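You operate a simulated robot arm through the tools that you are given. There is no shell and no other tool. Be economical: measure what you need, move in short steps, check, and stop when the job is done.

You run a simulated robot arm. Do the job below in one go: nothing can be reset, and whatever is moved stays where it is left.

Task
Gauge the sample coil with the green core and hang the tag of its size on the first peg.
Fine: slide the blue jaw back and return the coil to its mat. Set down upright: what you pick out.

The check looks at the end state, three seconds after you hand in, the way a careful person would. Anything else that was tipped, shoved, dropped, spilled or broken makes it a failure.

Robot
A 6-joint arm with a two-finger gripper on a trunk, on a base that drives. Base frame: it is fixed to the floor where the robot stands at the start and does not move with it; the origin is under the middle of the robot, x ahead of it, y to its left, z up; the surface under the hand at the start is at about z = 0.8. Lengths are in m, angles in degrees, forces in N, time in s.
Its first joint turns from -166.0 to 166.0 degrees. Places, roughly: bed of the gauge [0.7, 0.1, 0.8]; blue jaw with the red handle [0.7, 0, 0.8]; first peg under the tags sign [0.9, -1.3, 1.3]. Payload 2.54 kg.
The tool frame sits at the grasp point between the pads (the TCP): z along the fingers, y along the line on which they close. The tips reach 0.03 m beyond it. The gripper opens to 0.116 m. The gripper's body begins 0.095 m behind the TCP.
Orientation is that of the tool frame in the base frame, as [roll, pitch, yaw] about the fixed x, y, z axes, in that order (R = Rz(yaw) Ry(pitch) Rx(roll)). With the fingers straight down and closing along the base's y, the tool's x points along the base's -x, its y along +y and its z along -z.

Tools
- The arm moves only by the tool step_arm. Its argument "motion" is a list of rows, each a list of 7 numbers: the shift along the tool's x, y, z in m, then the turn, a rotation vector about the tool's x, y, z in degrees, then the gripper command, from -1 (fully open) to 1 (shut), values between in proportion. In form: [[tx, ty, tz, rx, ry, rz, jaw], ...]. A call has 1 to 10 rows; each row shifts and turns the commanded pose from where the row before left it, along the tool's axes as they then stand. A row lasts 0.2 s, in which the tool goes at most 0.05 m and 8.6 degrees; a call with a longer step from one row to the next is refused whole, and so is a gripper value outside its range. Where a pose cannot be reached the arm comes as near as it can. A force on the tool above 90 N (or 10 N above the force at the start of the call, whichever is more), or a blocked arm, ends the call early, and 0.2 s more pass. Each finger travels about 0.072 m/s and halts on what it meets, pressing with about 42 N; the grip force reading is that of the motor and also rises with nothing between the fingers. The clock runs only during rows and for 0.2 s after the last one: add rows that do not move to give the fingers time. The reply holds the time, the measured pose of the TCP, the force on the tool along the base axes, the opening and the grip force, in the units named above and with some noise, with the torque about the TCP (base axes, N m) and any sound that the robot's microphone picked up, and new pictures: "show" is both (left out), scene, wrist or none.
- Cameras (640 x 400 px; columns grow to the right, rows downward): "scene" is now at [-0.0344, 0.1186, 1.4157]; the picture's right is [-0.34, -0.94, 0.00], its down [-0.47, 0.17, -0.87] and it looks along [0.82, -0.29, -0.50] (base axes); focal length 254 px, centre (320, 200). "wrist" rides on the gripper at [0.069, -0.015, -0.122] in the tool frame; the picture's right is [0.21, 0.98, 0.00], its down [-0.83, 0.18, -0.53] and it looks along [-0.52, 0.11, 0.85] (tool axes); focal length 251 px, centre (320, 200).
- drive_base(legs): drives the robot by 1 to 6 legs, each [ahead, left, turn to the left] in m, m and degrees, along the robot's own axes; the way and the turn of a leg run together, so that a leg with both is an arc; at most 1.5 m and 180 degrees a leg. The arm and the cameras ride along, it lands a little off, and it stops where it bumps. It gives what a move gives, and a new picture of the scene camera.
- pan_tilt(pan, tilt): turns the head with the scene camera to pan (to the left, within 120 degrees either way) and tilt (down, from -29 to 69), counted from straight ahead of the robot. It gives what a move gives, and a new picture of the scene camera.
- point_at(camera, pixels): there is no depth. For up to 12 entries [column, row, z] of the newest picture of that camera ("zoom" is the newest enlarged one), the place [x, y] in the base frame at which the ray of that pixel passes the height z, good to about 0.003 m. No time passes.
- close_up(camera, box): a new picture of the part [left, top, right, bottom] of that camera's present view, enlarged. No time passes.
- finish_job(): hands the job in; it is judged then, once.

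Keep the steps short. Do not move on a guess: measure, check each grasp and each placing, and mend mistakes. In all there are 80 turns and 260 pictures (those below and enlarged ones count). Leave the gripper open and the arm clear of the work at the hand-in unless told otherwise, and finish with a single line.

The tools are called after ">>>" as name(argument=value, ...) on one line, values as JSON. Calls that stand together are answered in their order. step_arm: Moves the arm, as the interface text tells. Its arguments: {"type":"object","properties":{"motion":{"type":"array","items":{"type":"array","items":{"type":"number"}}},"show":{"type":"string","enum":["both","scene","wrist","none"]}},"required":["motion"]} The other tools are called the same way: drive_base (legs) drives the base; pan_tilt (pan, tilt) turns the head that bears the scene camera; point_at (camera, pixels) gives the place at which the rays of pixels pass given heights; close_up (camera, box) takes an enlarged picture of a part of a camera's view; finish_job () hands the job in.

At the start:

```text
t: 0.0
eef_pos: [0.5924, -0.3283, 1.1039]
orientation: [-180.0, 0.0, -180.0]
contact_force: [0.6, 0.3, 0.4]
torque: [0.0, -0.02, 0.02]
grip_width: 0.116
grip_force: 0.0
robot x, y, heading: [0.001, -0.0, 0.1]
head pan, tilt: [-19.6, 29.7]
```

scene: 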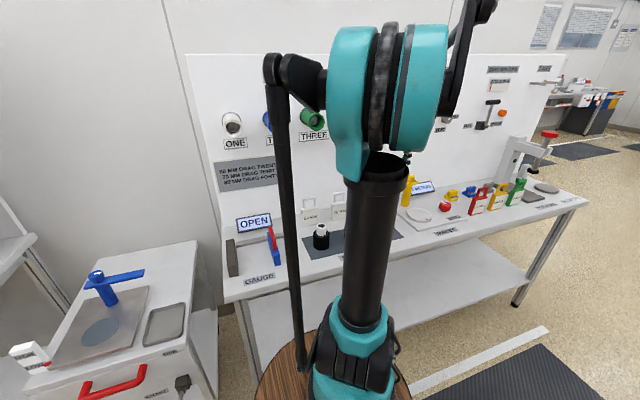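
wrist: 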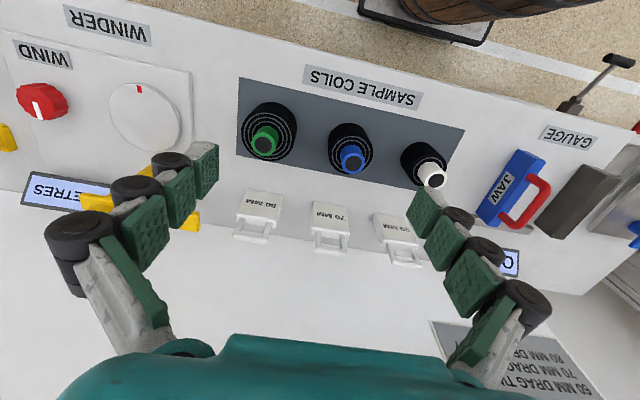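

I see the coils, tags and gauge in the wrist picture. I'll enlarge those parts to read the labels.

>>> close_up(camera="wrist", box=[220, 60, 460, 280])

>>> close_up(camera="scene", box=[190, 90, 360, 290])

>>> close_up(camera="scene", box=[400, 40, 640, 240])

>>> close_up(camera="wrist", box=[440, 40, 640, 390])

```text
1.82 times, centred on (340, 170) of wrist
```

zoom: 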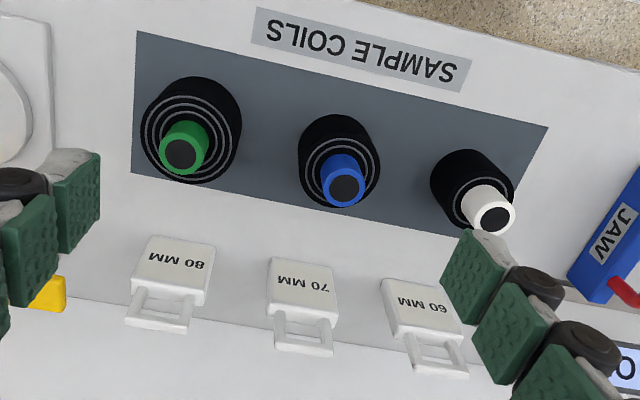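

```text
2.00 times, centred on (275, 190) of scene
```

zoom: 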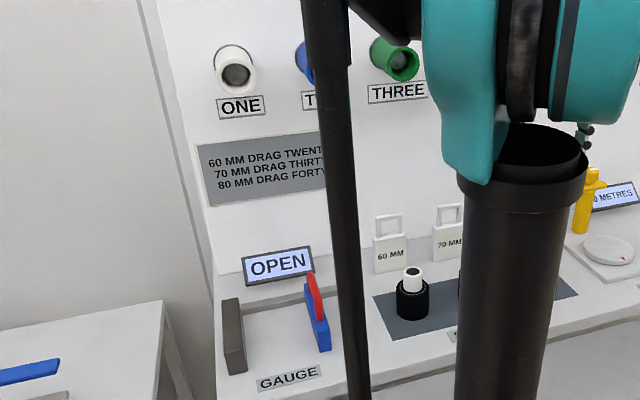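

```text
2.00 times, centred on (520, 140) of scene
```

zoom: 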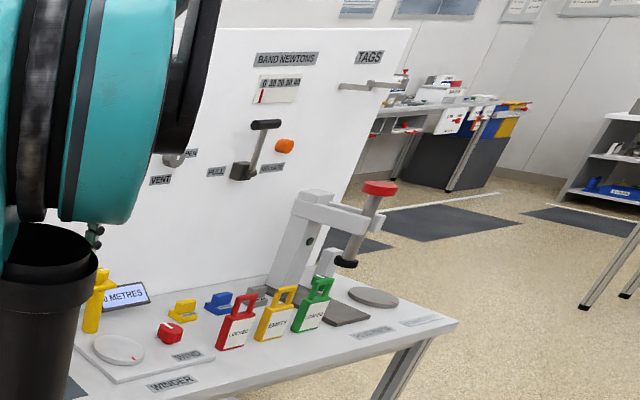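

```text
1.14 times, centred on (540, 215) of wrist
```

zoom: 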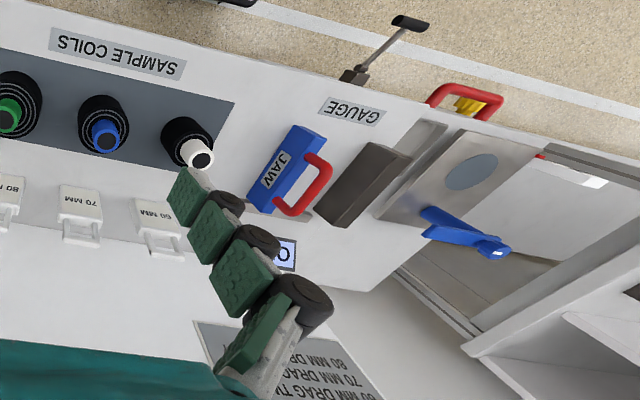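

Three coils on the mat, tags 60/70/80 standing behind. Now measure places from the wrist picture.

>>> point_at(camera="wrist", pixels=[[238, 78, 0.8], [237, 153, 0.8], [465, 128, 0.8], [440, 190, 0.8], [265, 140, 0.87], [350, 157, 0.87], [432, 174, 0.87], [510, 150, 0.84], [478, 215, 0.84], [545, 160, 0.84], [522, 215, 0.84], [575, 165, 0.84]])

>>> point_at(camera="wrist", pixels=[[242, 130, 0.8], [298, 135, 0.8], [270, 103, 0.8], [255, 235, 0.8], [255, 200, 0.85], [330, 215, 0.85], [395, 225, 0.85], [540, 185, 0.88], [265, 162, 0.85], [245, 135, 0.85], [297, 125, 0.85]])

```text
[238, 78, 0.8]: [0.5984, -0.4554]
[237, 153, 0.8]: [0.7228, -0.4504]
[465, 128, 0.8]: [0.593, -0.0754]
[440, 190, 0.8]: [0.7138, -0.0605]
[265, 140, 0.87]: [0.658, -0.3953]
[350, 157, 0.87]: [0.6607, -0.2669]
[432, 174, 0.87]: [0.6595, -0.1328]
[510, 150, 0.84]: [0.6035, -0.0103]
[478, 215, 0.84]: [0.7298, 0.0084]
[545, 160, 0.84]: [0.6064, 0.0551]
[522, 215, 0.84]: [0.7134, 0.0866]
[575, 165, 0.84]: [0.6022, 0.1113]
```

```text
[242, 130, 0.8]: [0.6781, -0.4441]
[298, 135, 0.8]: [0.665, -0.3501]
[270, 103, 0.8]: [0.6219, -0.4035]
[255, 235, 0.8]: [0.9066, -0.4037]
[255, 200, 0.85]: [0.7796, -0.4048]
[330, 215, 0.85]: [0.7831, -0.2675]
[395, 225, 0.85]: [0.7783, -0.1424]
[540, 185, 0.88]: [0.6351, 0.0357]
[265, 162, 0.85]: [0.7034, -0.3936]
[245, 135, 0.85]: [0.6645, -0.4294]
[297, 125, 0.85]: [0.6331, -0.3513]
```

Green coil centre is about (0.66, -0.396). I move over it, 1.0 high, for a better look.

>>> step_arm(motion=[[-0.03, -0.03, 0.02, 0, 0, 0, -1], [-0.03, -0.03, 0.02, 0, 0, 0, -1], [-0.008, -0.007, 0.03, 0, 0, 0, -1], [0, 0, 0, 0, 0, 0, -1]])

```text
t: 1.0
eef_pos: [0.6591, -0.3956, 1.0317]
orientation: [-180.0, 0.0, 180.0]
contact_force: [0.6, 0.2, 0.0]
torque: [0.0, 0.0, 0.0]
grip_width: 0.1164
grip_force: 0.1
robot x, y, heading: [0.0018, 0.0011, -0.1]
head pan, tilt: [-19.6, 29.7]
```

scene: 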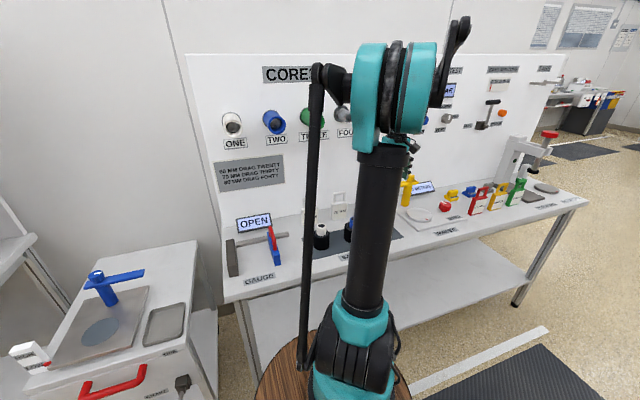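
wrist: 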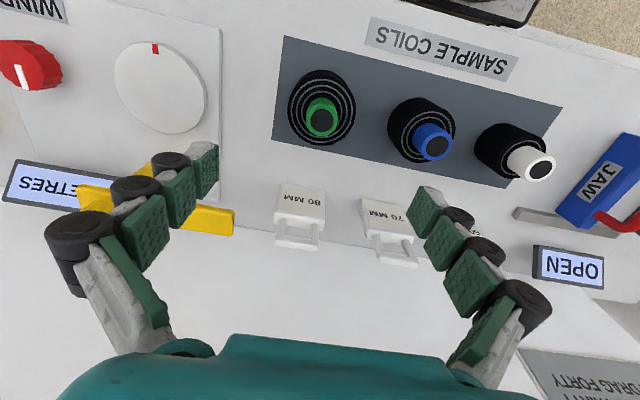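

I enlarge to triangulate the green coil's height.

>>> close_up(camera="wrist", box=[260, 30, 420, 130])

>>> point_at(camera="wrist", pixels=[[322, 122, 0.84], [322, 122, 0.86], [322, 122, 0.88], [322, 122, 0.9], [430, 148, 0.87], [288, 112, 0.84], [356, 112, 0.84]])

```text
4.00 times, centred on (340, 80) of wrist
```

zoom: 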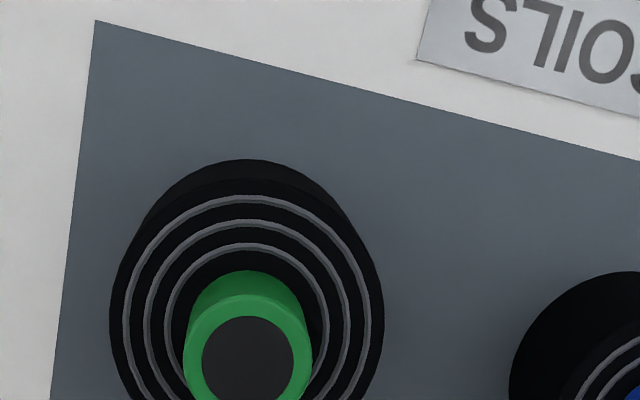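

```text
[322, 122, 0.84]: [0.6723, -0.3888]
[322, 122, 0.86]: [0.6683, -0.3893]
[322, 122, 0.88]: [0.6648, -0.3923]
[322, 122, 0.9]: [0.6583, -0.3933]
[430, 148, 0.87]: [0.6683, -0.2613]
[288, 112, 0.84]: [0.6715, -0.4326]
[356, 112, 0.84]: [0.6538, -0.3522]
```

Core top is near z≈0.88. Now inspect the gauge: move over it.

>>> step_arm(motion=[[0, 0.02, -0.04, 0, 0, 0, -1], [0, 0.05, 0, 0, 0, 0, -1], [0, 0.05, 0, 0, 0, 0, -1], [0.01, 0.05, 0, 0, 0, 0, -1], [0.01, 0.05, 0, 0, 0, 0, -1], [0.01, 0.05, 0, 0, 0, 0, -1], [0.01, 0.05, 0, 0, 0, 0, -1], [0, 0.05, 0, 0, 0, 0, -1], [0, 0.05, 0, 0, 0, 0, -1], [0, 0.03, 0, 0, 0, 0, -1]])

>>> close_up(camera="scene", box=[210, 200, 310, 290])

```text
refused: row 4 steps farther than a row can; nothing moved
```

```text
4.44 times, centred on (260, 245) of scene
```

zoom: 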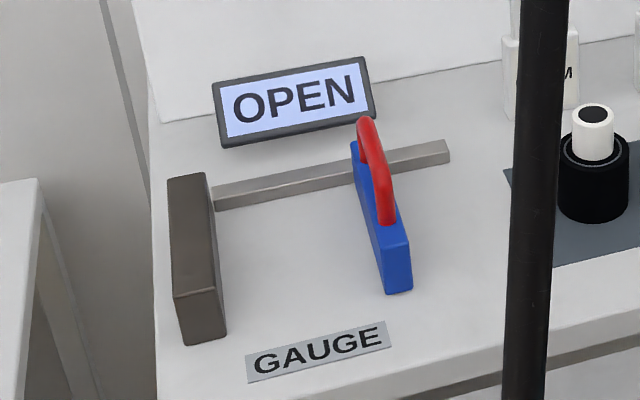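

Jaw slides along a rail at the back; red arch handle on top. Moving over it in legal steps.

>>> step_arm(motion=[[0, 0.02, -0.03, 0, 0, 0, -1], [0, 0.048, 0, 0, 0, 0, -1], [0, 0.048, 0, 0, 0, 0, -1], [0.01, 0.048, 0, 0, 0, 0, -1], [0.01, 0.048, 0, 0, 0, 0, -1], [0.01, 0.048, 0, 0, 0, 0, -1], [0.01, 0.048, 0, 0, 0, 0, -1], [0, 0.048, 0, 0, 0, 0, -1], [0, 0.048, 0, 0, 0, 0, -1], [0, 0.03, 0, 0, 0, 0, -1]])

```text
t: 3.2
eef_pos: [0.6201, 0.0386, 1.064]
orientation: [-180.0, 0.0, 179.8]
contact_force: [-0.8, 0.5, -0.1]
torque: [-0.01, -0.02, 0.05]
grip_width: 0.1158
grip_force: 0.1
robot x, y, heading: [0.0011, 0.0, 0.3]
head pan, tilt: [-19.6, 29.7]
```

scene: 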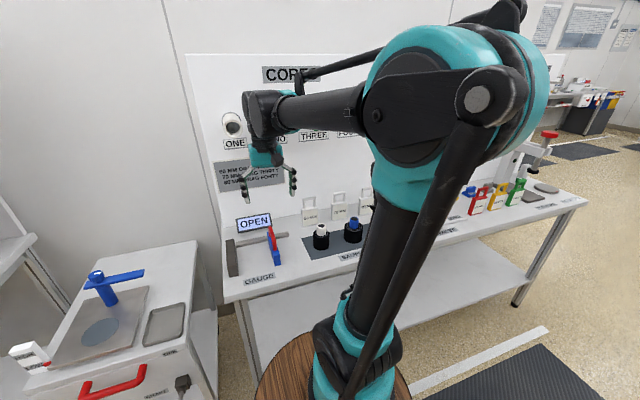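
wrist: 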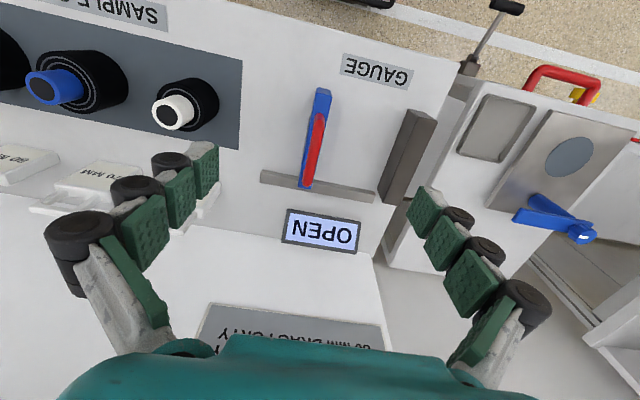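

>>> close_up(camera="wrist", box=[240, 50, 460, 210])

>>> close_up(camera="scene", box=[290, 180, 390, 260])

>>> point_at(camera="scene", pixels=[[276, 266, 0.8], [313, 247, 0.8], [330, 247, 0.8], [228, 277, 0.8], [241, 274, 0.8]])

```text
2.50 times, centred on (350, 130) of wrist
```

zoom: 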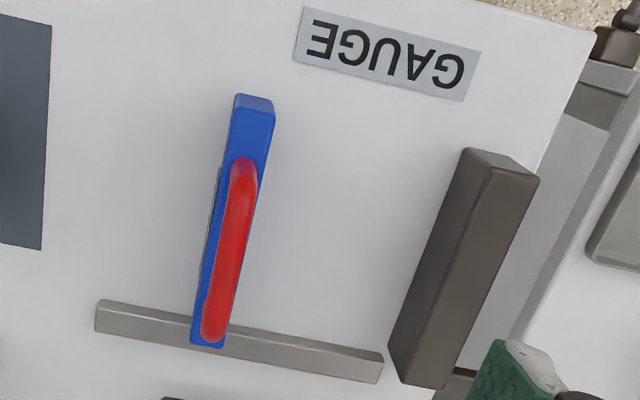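

```text
5.00 times, centred on (340, 220) of scene
```

zoom: 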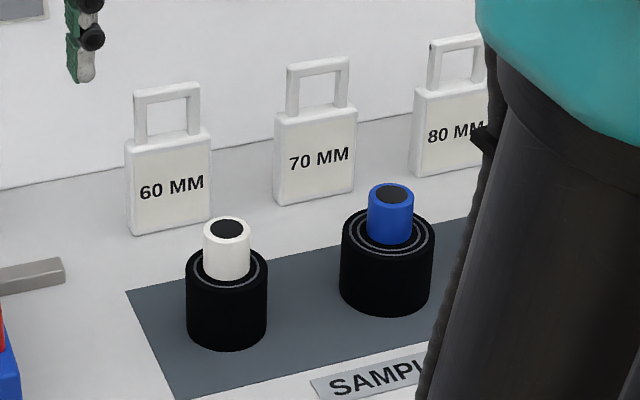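

```text
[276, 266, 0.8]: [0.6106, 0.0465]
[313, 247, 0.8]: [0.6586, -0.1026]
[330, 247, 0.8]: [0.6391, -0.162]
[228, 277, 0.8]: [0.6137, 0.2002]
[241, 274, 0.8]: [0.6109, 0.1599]
```

Measure the gauge parts from the wrist picture.

>>> point_at(camera="wrist", pixels=[[408.8, 109.2, 0.8], [378, 188, 0.8], [418, 118, 0.83], [386, 202, 0.83], [438, 122, 0.83], [331.6, 95, 0.83], [316, 93, 0.83], [316.4, 87.2, 0.8], [330, 88.5, 0.8], [319, 116, 0.87], [308, 182, 0.87], [300, 187, 0.83]])

>>> point_at(camera="wrist", pixels=[[318, 145, 0.87], [318, 145, 0.89], [310, 187, 0.83], [260, 170, 0.8], [374, 195, 0.8], [262, 182, 0.81]])

```text
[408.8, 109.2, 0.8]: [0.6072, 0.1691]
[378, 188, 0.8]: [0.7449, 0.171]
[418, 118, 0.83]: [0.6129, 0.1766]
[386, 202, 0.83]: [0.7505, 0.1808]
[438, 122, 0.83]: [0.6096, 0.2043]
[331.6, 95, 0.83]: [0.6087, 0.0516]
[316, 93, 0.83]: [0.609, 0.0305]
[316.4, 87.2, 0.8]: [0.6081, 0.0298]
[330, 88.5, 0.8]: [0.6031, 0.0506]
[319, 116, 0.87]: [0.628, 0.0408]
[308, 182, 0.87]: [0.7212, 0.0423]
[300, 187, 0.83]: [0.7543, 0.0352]
```

```text
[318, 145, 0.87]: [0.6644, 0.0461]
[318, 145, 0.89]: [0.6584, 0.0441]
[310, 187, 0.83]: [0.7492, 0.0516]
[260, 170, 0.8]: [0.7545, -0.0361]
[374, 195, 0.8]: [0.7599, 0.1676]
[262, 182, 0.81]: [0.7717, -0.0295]
```

Gap: jaw face y≈0.052, block face y≈0.171, x 0.607–0.75; handle at y≈0.041. Now go back over the green coil.

>>> step_arm(motion=[[0, -0.048, 0, 0, 0, 0, -1], [0, -0.048, 0, 0, 0, 0, -1], [0, -0.048, 0, 0, 0, 0, -1], [-0.01, -0.048, 0, 0, 0, 0, -1], [-0.01, -0.048, 0, 0, 0, 0, -1], [-0.01, -0.048, 0, 0, 0, 0, -1], [-0.011, -0.048, 0, 0, 0, 0, -1], [0, -0.048, 0, 0, 0, 0, -1], [0, -0.047, 0, 0, 0, 0, -1], [0, 0, 0, 0, 0, 0, -1]], show="none")

>>> step_arm(motion=[[0, 0, 0.045, 0, 0, 0, 0.2], [0, 0, 0.045, 0, 0, 0, 0.2], [0, 0, 0.01, 0, 0, 0, 0.2], [0, 0, 0, 0, 0, 0, 0.2]])

```text
t: 5.4
eef_pos: [0.6602, -0.3905, 1.0663]
orientation: [180.0, -0.1, 180.0]
contact_force: [-0.6, 0.5, -0.6]
torque: [-0.03, -0.02, 0.0]
grip_width: 0.1158
grip_force: 0.1
robot x, y, heading: [-0.0016, 0.0006, -0.1]
head pan, tilt: [-19.6, 29.7]
```

```text
t: 6.4
eef_pos: [0.6643, -0.3927, 0.9642]
orientation: [-179.9, 0.0, -180.0]
contact_force: [-0.2, 0.1, 0.4]
torque: [0.01, -0.01, 0.01]
grip_width: 0.0466
grip_force: 0.1
robot x, y, heading: [0.0012, -0.003, 0.2]
head pan, tilt: [-19.6, 29.7]
```

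scene: 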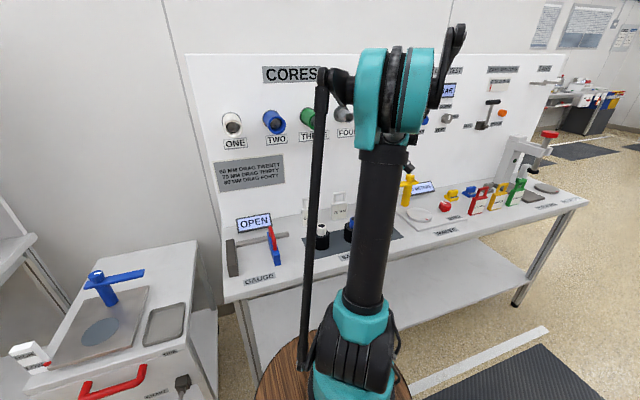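
wrist: 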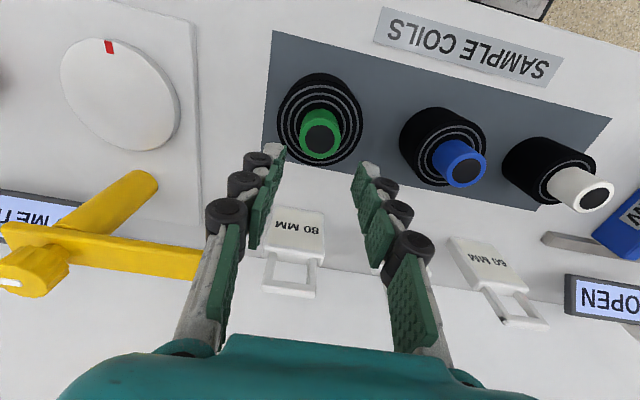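

>>> close_up(camera="wrist", box=[240, 60, 400, 160])

>>> point_at(camera="zoom", pixels=[[322, 300, 0.87], [322, 300, 0.88], [322, 300, 0.89], [322, 300, 0.9]])

```text
4.00 times, centred on (320, 110) of wrist
```

zoom: 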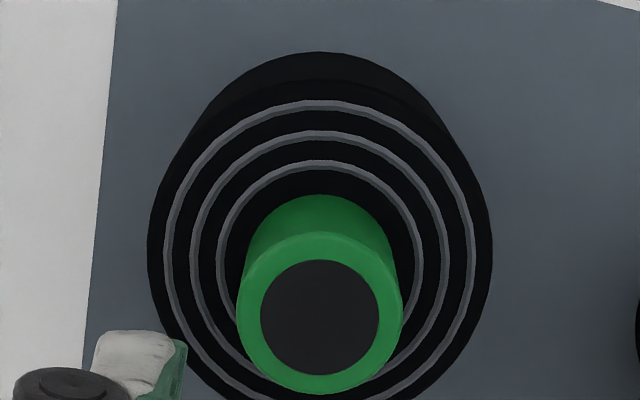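

```text
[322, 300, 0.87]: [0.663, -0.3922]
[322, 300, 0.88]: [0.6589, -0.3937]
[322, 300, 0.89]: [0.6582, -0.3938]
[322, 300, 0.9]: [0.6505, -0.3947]
```

Estimated: core top z≈0.89, coil body top ≈0.857. Descend so the tips are at about 0.865, then look.

>>> step_arm(motion=[[0, 0, 0.03, 0, 0, 0, 0.2], [0, 0, 0.025, 0, 0, 0, 0.2], [0, 0, 0.014, 0, 0, 0, 0.2], [0, 0, 0, 0, 0, 0, 0.2]], show="wrist")

>>> close_up(camera="wrist", box=[220, 100, 420, 225])

```text
t: 7.4
eef_pos: [0.6607, -0.3929, 0.8946]
orientation: [-180.0, 0.0, 180.0]
contact_force: [-0.5, -0.9, 0.4]
torque: [0.01, 0.01, 0.02]
grip_width: 0.0465
grip_force: 0.1
robot x, y, heading: [0.0002, 0.0002, -0.0]
head pan, tilt: [-19.6, 29.7]
```

wrist: 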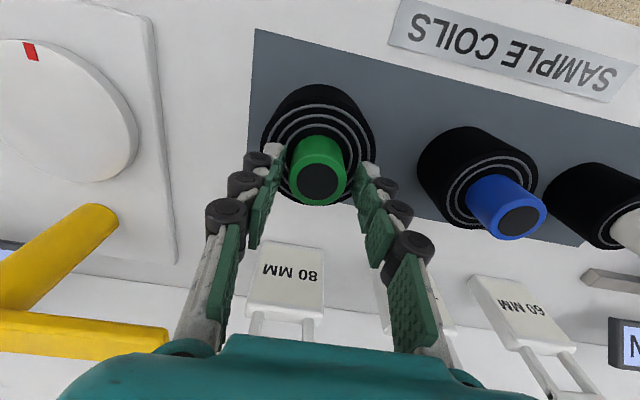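

```text
3.20 times, centred on (320, 162) of wrist
```

zoom: 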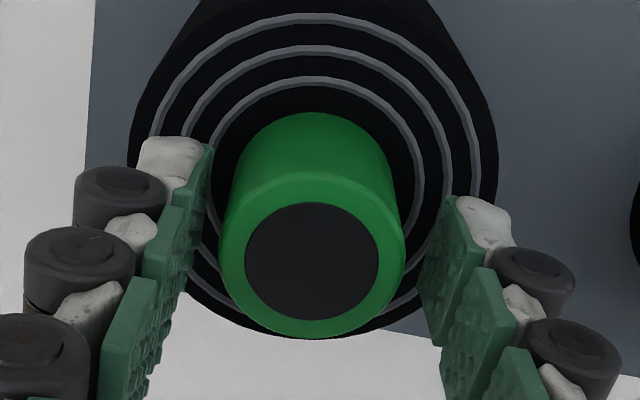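

Core is centred between the pads, no contact. Close, then a small lift.

>>> step_arm(motion=[[0, 0, 0, 0, 0, 0, 0.5], [0, 0, 0, 0, 0, 0, 0.8], [0, 0, 0, 0, 0, 0, 0.8], [0, 0, -0.01, 0, 0, 0, 0.8], [0, 0, -0.03, 0, 0, 0, 0.8], [0, 0, 0, 0, 0, 0, 0.8]], show="wrist")

```text
t: 8.8
eef_pos: [0.6606, -0.3908, 0.933]
orientation: [-180.0, 0.0, -180.0]
contact_force: [1.0, 0.4, -0.5]
torque: [0.01, 0.0, -0.01]
grip_width: 0.0115
grip_force: 0.0
robot x, y, heading: [-0.0029, 0.0014, 0.2]
head pan, tilt: [-19.6, 29.7]
```

wrist: 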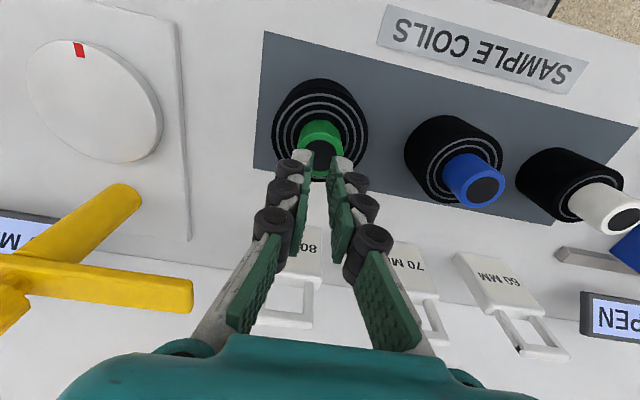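

The fingers slipped off (width 0.0115). Look closely at the coil's state.

>>> close_up(camera="wrist", box=[240, 70, 400, 200])

>>> step_arm(motion=[[0, 0, -0.03, 0, 0, 0, 0.2], [0, 0, 0, 0, 0, 0, 0.2], [0, 0, 0, 0, 0, 0, 0.2]], show="wrist")

>>> close_up(camera="wrist", box=[240, 60, 400, 160])

```text
3.08 times, centred on (320, 135) of wrist
```

zoom: 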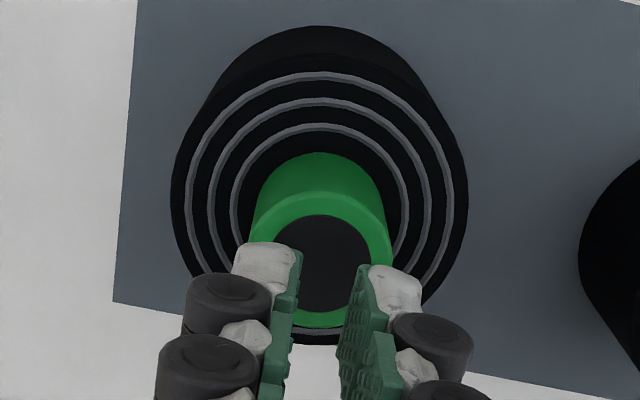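

```text
t: 9.6
eef_pos: [0.661, -0.3927, 0.9637]
orientation: [-180.0, -0.1, -180.0]
contact_force: [-0.4, 0.2, -0.3]
torque: [-0.02, 0.02, -0.02]
grip_width: 0.0466
grip_force: 0.1
robot x, y, heading: [0.0005, -0.0005, -0.0]
head pan, tilt: [-19.6, 29.7]
```

wrist: 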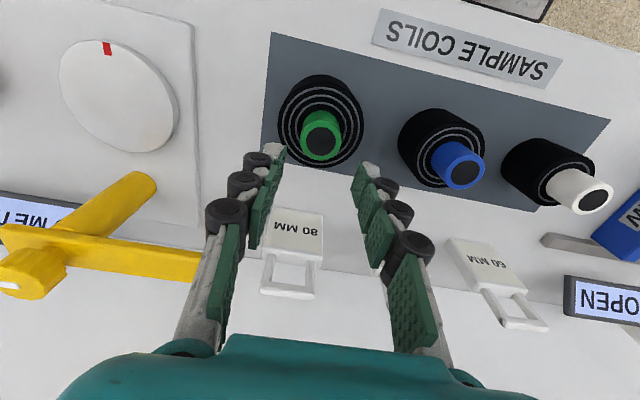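

```text
4.00 times, centred on (320, 110) of wrist
```

zoom: 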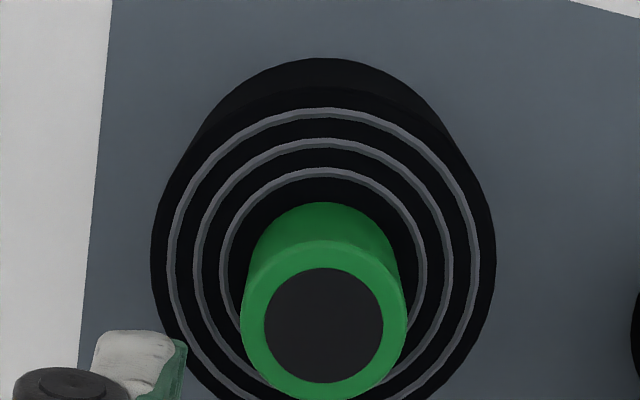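

Coil stands unchanged. Recomputed core top ≈0.892. Retry a bit lower (TCP 0.889), close fully, and read before lifting.

>>> step_arm(motion=[[0.001, 0, 0.04, 0, 0, 0, 0.2], [0, 0, 0.025, 0, 0, 0, 0.2], [0, 0, 0.01, 0, 0, 0, 0.2], [0, 0, 0, 0, 0, 0, 0.2], [0, 0, 0, 0, 0, 0, 1], [0, 0, 0, 0, 0, 0, 1], [0, 0, 0, 0, 0, 0, 1]], show="wrist")

>>> close_up(camera="wrist", box=[220, 100, 420, 225])

```text
t: 11.2
eef_pos: [0.6608, -0.3922, 0.8886]
orientation: [179.9, 0.0, 179.9]
contact_force: [0.2, 0.7, 0.2]
torque: [0.02, -0.02, 0.0]
grip_width: 0.0323
grip_force: 42.2
robot x, y, heading: [0.0, 0.0002, 0.1]
head pan, tilt: [-19.6, 29.7]
```

wrist: 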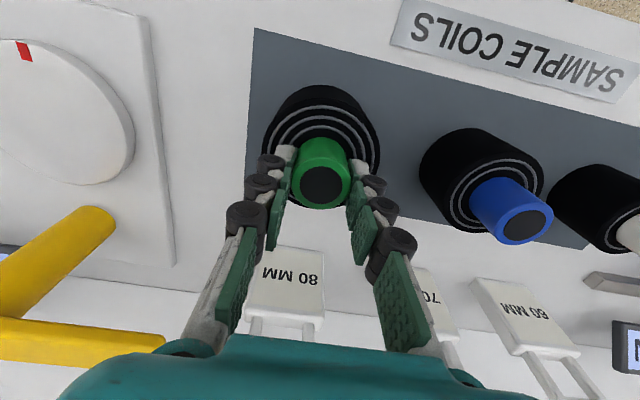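

```text
3.20 times, centred on (320, 162) of wrist
```

zoom: 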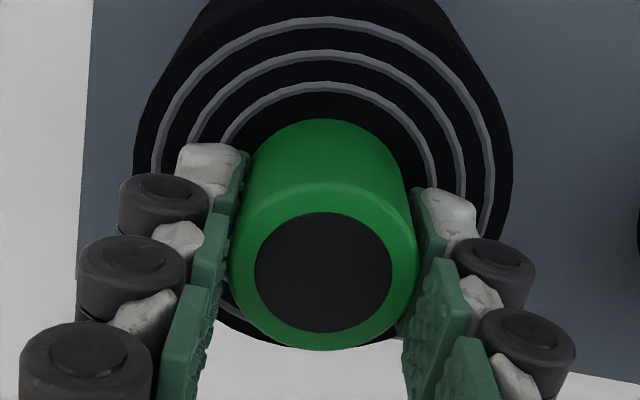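

Now a firm grip: width 0.0323, 42 N. Lift slowly.

>>> step_arm(motion=[[0, 0, -0.003, 0, 0, 0, 1], [0, 0, -0.005, 0, 0, 0, 1], [0, 0, -0.006, 0, 0, 0, 1], [0, 0, -0.006, 0, 0, 0, 1], [0, 0, 0, 0, 0, 0, 1]], show="wrist")

```text
t: 12.4
eef_pos: [0.6615, -0.3917, 0.9097]
orientation: [-180.0, 0.0, -180.0]
contact_force: [0.1, -0.2, -5.1]
torque: [0.01, -0.03, -0.01]
grip_width: 0.0319
grip_force: 41.9
robot x, y, heading: [0.002, -0.005, 0.1]
head pan, tilt: [-19.6, 29.7]
```

wrist: 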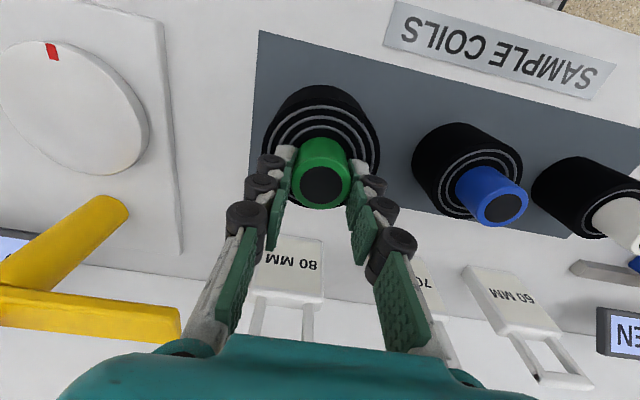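

Coil is held (≈5 N). Raise and carry it over to the gauge bed, x 0.677, y 0.118.

>>> step_arm(motion=[[0, 0, -0.02, 0, 0, 0, 1], [0, 0, -0.03, 0, 0, 0, 1], [0, 0, -0.03, 0, 0, 0, 1], [0, 0, -0.03, 0, 0, 0, 1], [0, 0, -0.02, 0, 0, 0, 1], [0, 0.02, 0, 0, 0, 0, 1], [0, 0.03, 0, 0, 0, 0, 1], [0, 0.04, 0, 0, 0, 0, 1], [0, 0.04, 0, 0, 0, 0, 1], [0, 0.04, 0, 0, 0, 0, 1]], show="none")

>>> step_arm(motion=[[0, 0.045, 0, 0, 0, 0, 1], [-0.004, 0.045, 0, 0, 0, 0, 1], [-0.004, 0.045, 0, 0, 0, 0, 1], [-0.004, 0.045, 0, 0, 0, 0, 1], [-0.004, 0.045, 0, 0, 0, 0, 1], [0, 0.045, 0, 0, 0, 0, 1], [0, 0.04, 0, 0, 0, 0, 1], [0, 0.03, 0, 0, 0, 0, 1], [0, 0, 0, 0, 0, 0, 1]])

```text
t: 14.6
eef_pos: [0.6591, -0.2213, 1.0401]
orientation: [-179.9, 0.1, -179.9]
contact_force: [-0.3, -0.8, -4.6]
torque: [0.03, 0.03, 0.0]
grip_width: 0.0318
grip_force: 41.9
robot x, y, heading: [0.0005, -0.0023, -0.1]
head pan, tilt: [-19.6, 29.7]
```

```text
t: 16.6
eef_pos: [0.6772, 0.1186, 1.0384]
orientation: [-179.9, 0.0, -180.0]
contact_force: [0.2, 0.2, -4.6]
torque: [0.02, 0.02, -0.01]
grip_width: 0.0321
grip_force: 42.6
robot x, y, heading: [0.0002, -0.0033, -0.0]
head pan, tilt: [-19.6, 29.7]
```

scene: 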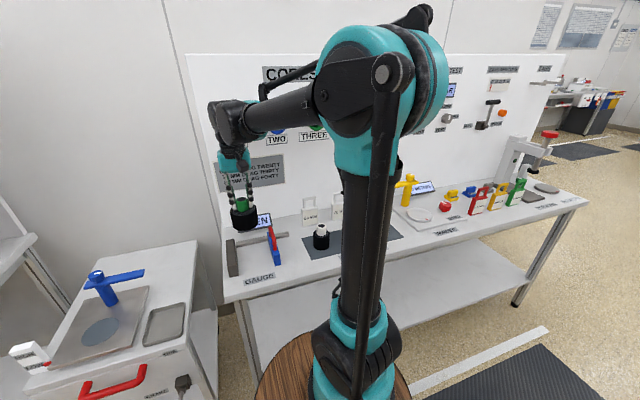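
wrist: 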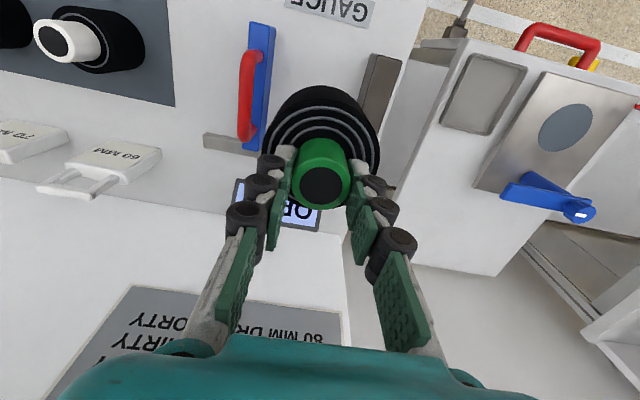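

Over the bed. Descend most of the way and check clearances.

>>> step_arm(motion=[[0, 0, 0.04, 0, 0, 0, 1], [0, 0, 0.04, 0, 0, 0, 1], [0, 0, 0.03, 0, 0, 0, 1], [0, 0, 0.015, 0, 0, 0, 1], [0, 0, 0, 0, 0, 0, 1]])

>>> close_up(camera="scene", box=[200, 190, 320, 290])

```text
t: 17.8
eef_pos: [0.6762, 0.1186, 0.9143]
orientation: [180.0, -0.1, -180.0]
contact_force: [-0.3, 0.1, -4.6]
torque: [0.01, -0.02, -0.03]
grip_width: 0.0319
grip_force: 42.3
robot x, y, heading: [-0.0024, 0.0025, -0.2]
head pan, tilt: [-19.6, 29.7]
```

scene: 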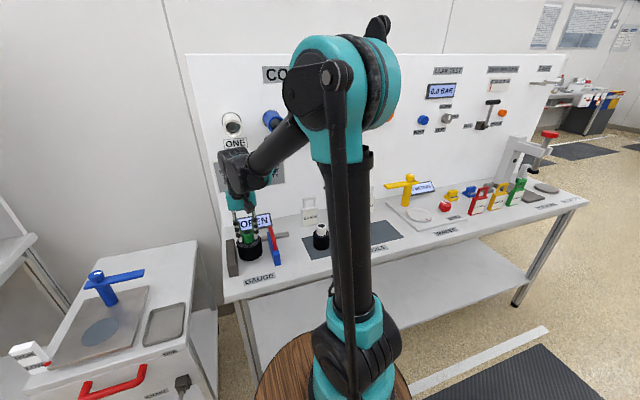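
wrist: 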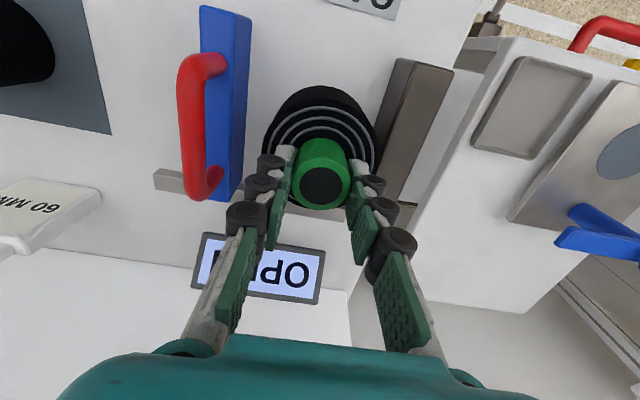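

```text
4.00 times, centred on (260, 240) of scene
```

zoom: 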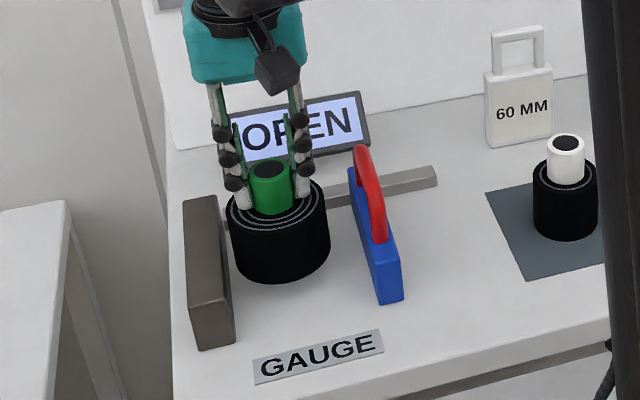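

Clear both sides. Lower the last 25 mm slowly.

>>> step_arm(motion=[[0, 0, 0.012, 0, 0, 0, 1], [0, 0, 0.008, 0, 0, 0, 1], [0, 0, 0.003, 0, 0, 0, 1], [0, 0, 0.002, 0, 0, 0, 1], [0, 0, 0, 0, 0, 0, 1]], show="none")

```text
t: 19.0
eef_pos: [0.6764, 0.1189, 0.8907]
orientation: [-180.0, 0.1, -179.9]
contact_force: [0.8, 0.8, 0.9]
torque: [0.02, -0.07, -0.08]
grip_width: 0.0321
grip_force: 41.5
robot x, y, heading: [-0.0011, 0.0005, -0.0]
head pan, tilt: [-19.6, 29.7]
```

Contact made (weight gone). Open a little and rise.

>>> step_arm(motion=[[0, 0, 0, 0, 0, 0, 0.5], [0, 0, 0, 0, 0, 0, 0.2], [0, 0, 0, 0, 0, 0, 0.2], [0, 0, -0.02, 0, 0, 0, 0.2], [0, 0, -0.03, 0, 0, 0, 0.2], [0, 0, -0.03, 0, 0, 0, 0.2], [0, 0, 0, 0, 0, 0, 0.2]])

>>> close_up(camera="scene", box=[200, 190, 320, 290])

```text
t: 20.6
eef_pos: [0.6763, 0.1186, 0.968]
orientation: [179.9, 0.0, -180.0]
contact_force: [-0.2, 0.2, -0.6]
torque: [-0.02, -0.01, 0.01]
grip_width: 0.0461
grip_force: 0.1
robot x, y, heading: [-0.0013, -0.0026, 0.2]
head pan, tilt: [-19.6, 29.7]
```

scene: 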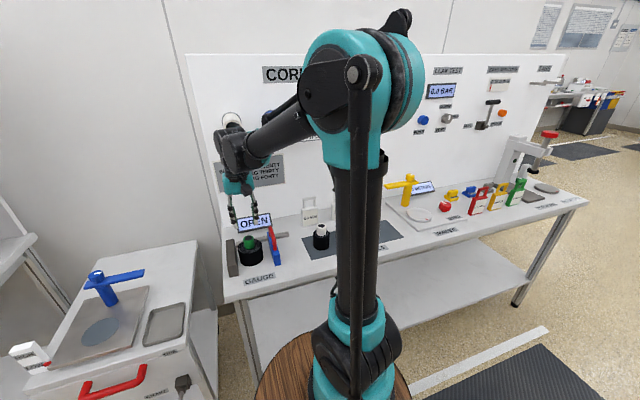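
wrist: 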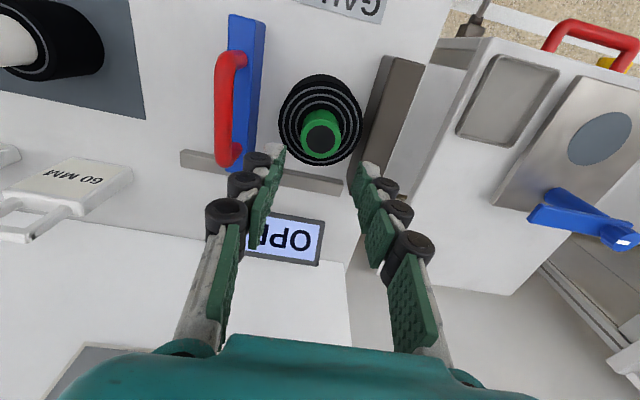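

```text
4.00 times, centred on (260, 240) of scene
```

zoom: 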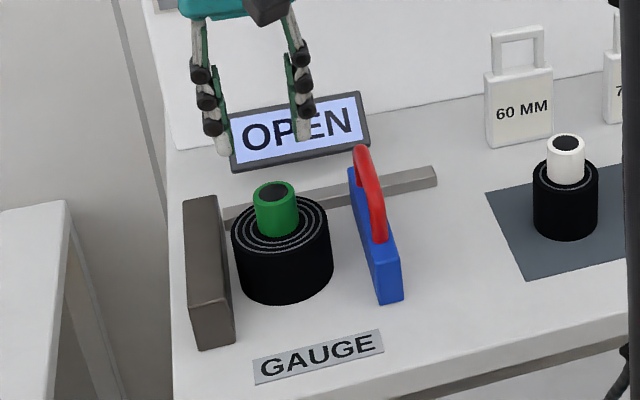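

Coil stands free on the bed. Measure the handle height by comparing its y.

>>> point_at(camera="wrist", pixels=[[224, 110, 0.86], [224, 110, 0.875], [224, 110, 0.89], [224, 60, 0.875], [224, 160, 0.875], [320, 138, 0.89]])

>>> close_up(camera="wrist", box=[190, 0, 380, 190])

```text
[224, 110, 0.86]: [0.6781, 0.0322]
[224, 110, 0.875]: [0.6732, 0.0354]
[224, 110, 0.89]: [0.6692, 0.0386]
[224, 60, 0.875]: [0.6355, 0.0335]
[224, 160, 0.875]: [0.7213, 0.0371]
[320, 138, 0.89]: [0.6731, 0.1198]
```

```text
2.11 times, centred on (285, 95) of wrist
```

zoom: 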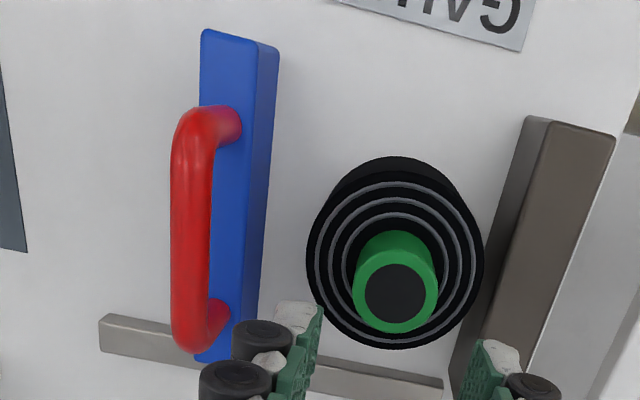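

Handle bar is at z≈0.895, y≈0.041. Move above it at x 0.648.

>>> step_arm(motion=[[0.008, -0.03, -0.01, 0, 0, 0, 0.2], [0.01, -0.03, 0, 0, 0, 0, 0.2], [0.01, -0.0176, 0, 0, 0, 0, 0.2], [0, 0, 0, 0, 0, 0, 0.2]], show="wrist")

>>> close_up(camera="wrist", box=[220, 60, 420, 185])

>>> close_up(camera="scene", box=[200, 190, 320, 290])

```text
t: 21.6
eef_pos: [0.6497, 0.0391, 0.9794]
orientation: [180.0, 0.0, -180.0]
contact_force: [-0.9, 0.2, 0.9]
torque: [-0.01, 0.02, 0.02]
grip_width: 0.0462
grip_force: 0.1
robot x, y, heading: [0.0007, 0.0021, 0.1]
head pan, tilt: [-19.6, 29.7]
```

wrist: 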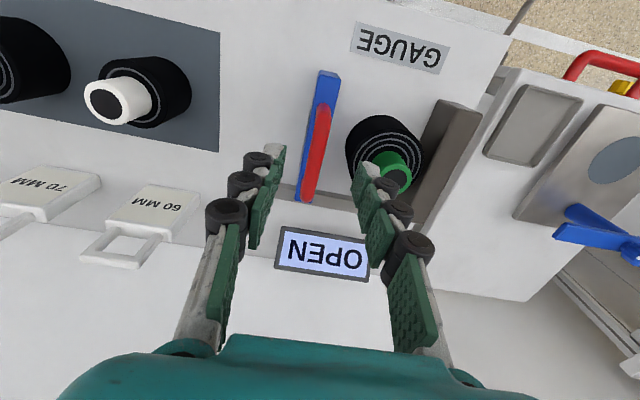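

```text
3.20 times, centred on (320, 122) of wrist
```

zoom: 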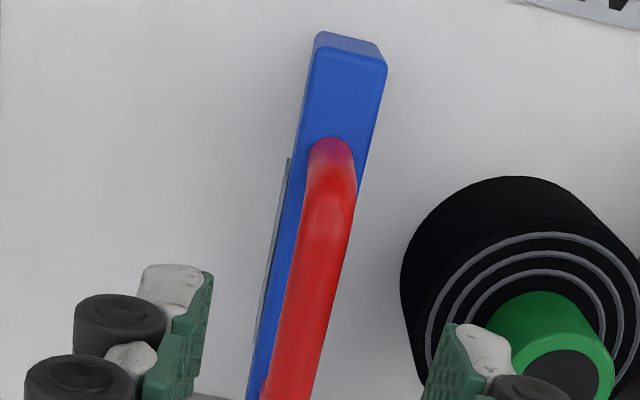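

```text
4.00 times, centred on (260, 240) of scene
```

zoom: 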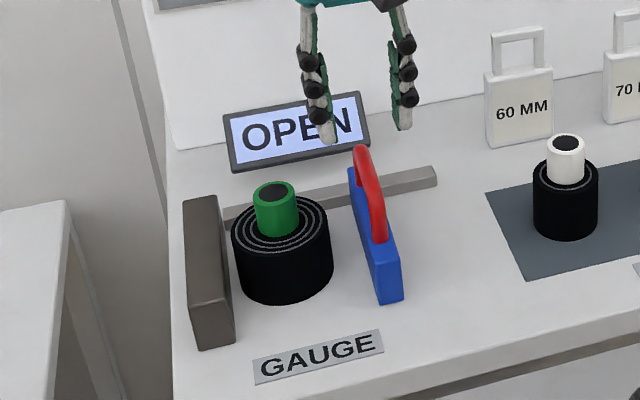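

Handle is centred between the fingers. Descend to TCP 0.90 and close.

>>> step_arm(motion=[[0, 0, 0.03, 0, 0, 0, 0.2], [0, 0, 0.03, 0, 0, 0, 0.2], [0, 0, 0.018, 0, 0, 0, 0.2], [0, 0, 0, 0, 0, 0, 0.2], [0, 0, 0, 0, 0, 0, 1], [0, 0, 0, 0, 0, 0, 1], [0, 0, 0, 0, 0, 0, 1]])

>>> close_up(camera="wrist", box=[220, 60, 420, 225])

```text
t: 23.2
eef_pos: [0.6482, 0.0398, 0.9009]
orientation: [179.9, 0.0, -179.9]
contact_force: [-1.1, -0.6, -6.9]
torque: [0.06, -0.23, -0.01]
grip_width: 0.0128
grip_force: 40.0
robot x, y, heading: [0.0013, -0.0024, -0.2]
head pan, tilt: [-19.6, 29.7]
```

scene: 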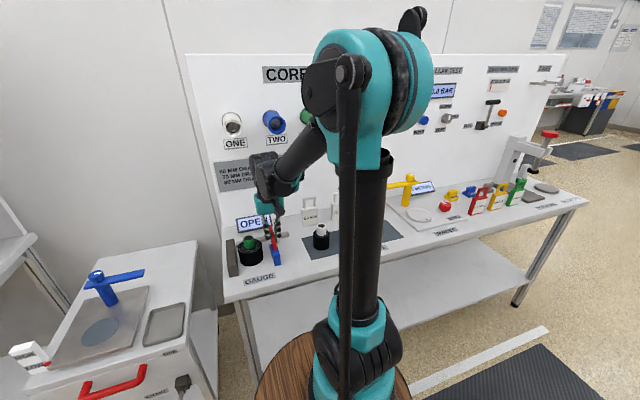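
wrist: 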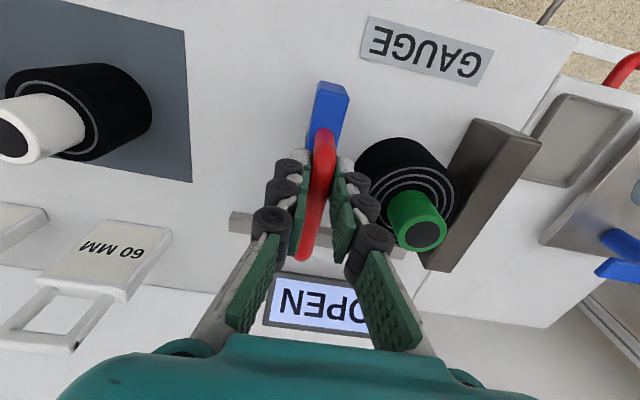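

```text
2.42 times, centred on (320, 142) of wrist
```

zoom: 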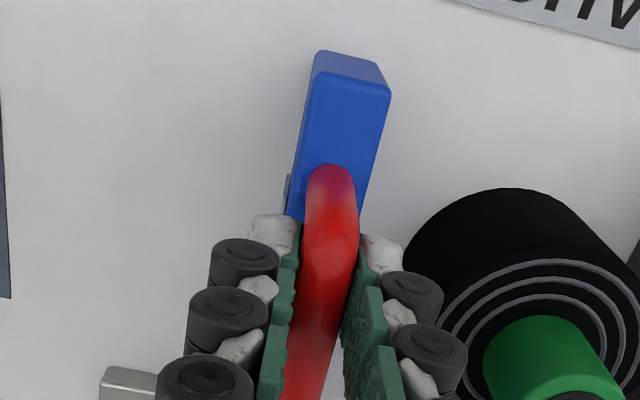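

Handle gripped. Slide the jaw toward +y, first 25 mm.

>>> step_arm(motion=[[0, 0.004, 0, 0, 0, 0, 1], [0, 0.007, 0, 0, 0, 0, 1], [0, 0.007, 0, 0, 0, 0, 1], [0, 0.006, 0, 0, 0, 0, 1], [0, 0, 0, 0, 0, 0, 1]], show="wrist")

>>> close_up(camera="scene", box=[200, 190, 320, 290])

```text
t: 24.4
eef_pos: [0.6491, 0.0648, 0.9013]
orientation: [180.0, -0.1, -180.0]
contact_force: [0.8, 0.1, -5.3]
torque: [-0.04, -0.11, -0.02]
grip_width: 0.013
grip_force: 39.7
robot x, y, heading: [0.0009, 0.0031, 0.0]
head pan, tilt: [-19.6, 29.7]
```

wrist: 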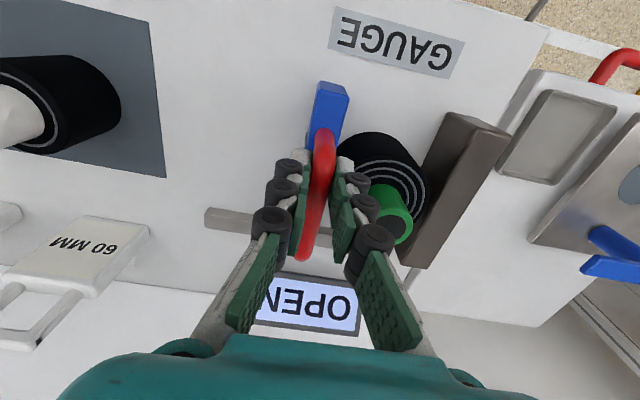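

```text
4.00 times, centred on (260, 240) of scene
```

zoom: 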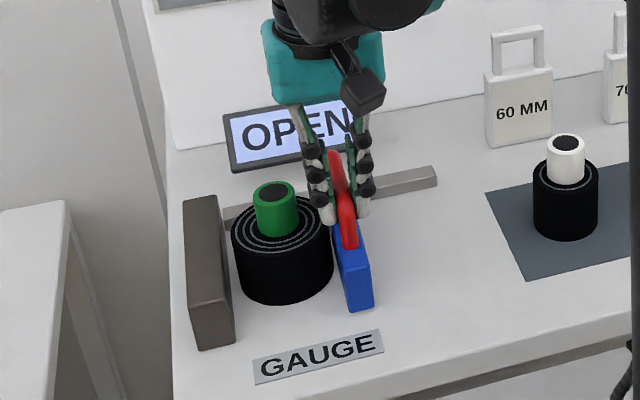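

Jaw slides freely and is near the coil. Continue in small steps.

>>> step_arm(motion=[[0, 0.003, 0, 0, 0, 0, 1], [0, 0.003, 0, 0, 0, 0, 1], [0, 0.003, 0, 0, 0, 0, 1], [0, 0, 0, 0, 0, 0, 1]], show="wrist")

>>> close_up(camera="scene", box=[200, 190, 320, 290])

```text
t: 25.4
eef_pos: [0.6483, 0.0749, 0.901]
orientation: [-180.0, 0.1, 180.0]
contact_force: [3.4, -1.8, -7.6]
torque: [-0.01, -0.37, -0.05]
grip_width: 0.0128
grip_force: 39.3
robot x, y, heading: [-0.0011, 0.0024, -0.2]
head pan, tilt: [-19.6, 29.7]
```

wrist: 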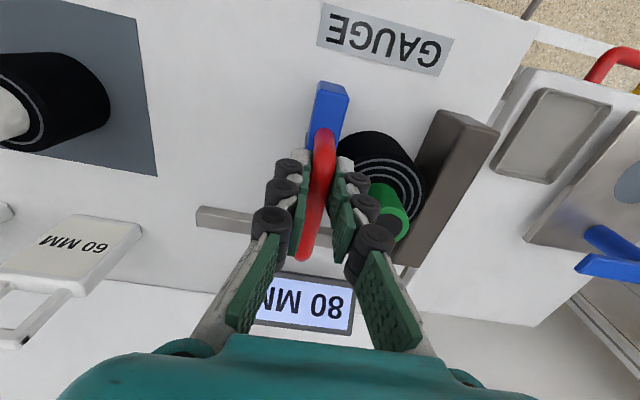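

```text
4.00 times, centred on (260, 240) of scene
```

zoom: 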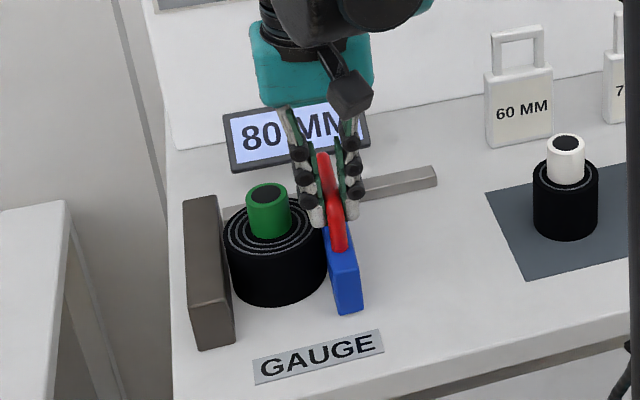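

Display reads 80 MM. Press 3 mm further to confirm it is seated.

>>> step_arm(motion=[[0, 0.002, 0, 0, 0, 0, 1], [0, 0.002, 0, 0, 0, 0, 1], [0, 0, 0, 0, 0, 0, 1]], show="none")

>>> close_up(camera="wrist", box=[180, 60, 500, 340])

```text
t: 26.2
eef_pos: [0.6482, 0.0751, 0.9008]
orientation: [-179.8, 0.1, 180.0]
contact_force: [6.2, -18.1, -5.1]
torque: [-0.35, -0.2, 0.07]
grip_width: 0.0129
grip_force: 39.4
robot x, y, heading: [-0.0001, -0.0004, 0.3]
head pan, tilt: [-19.6, 29.7]
```

```text
1.43 times, centred on (340, 200) of wrist
```

zoom: 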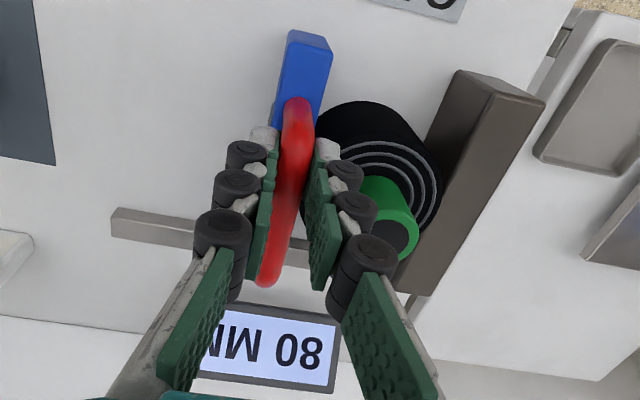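

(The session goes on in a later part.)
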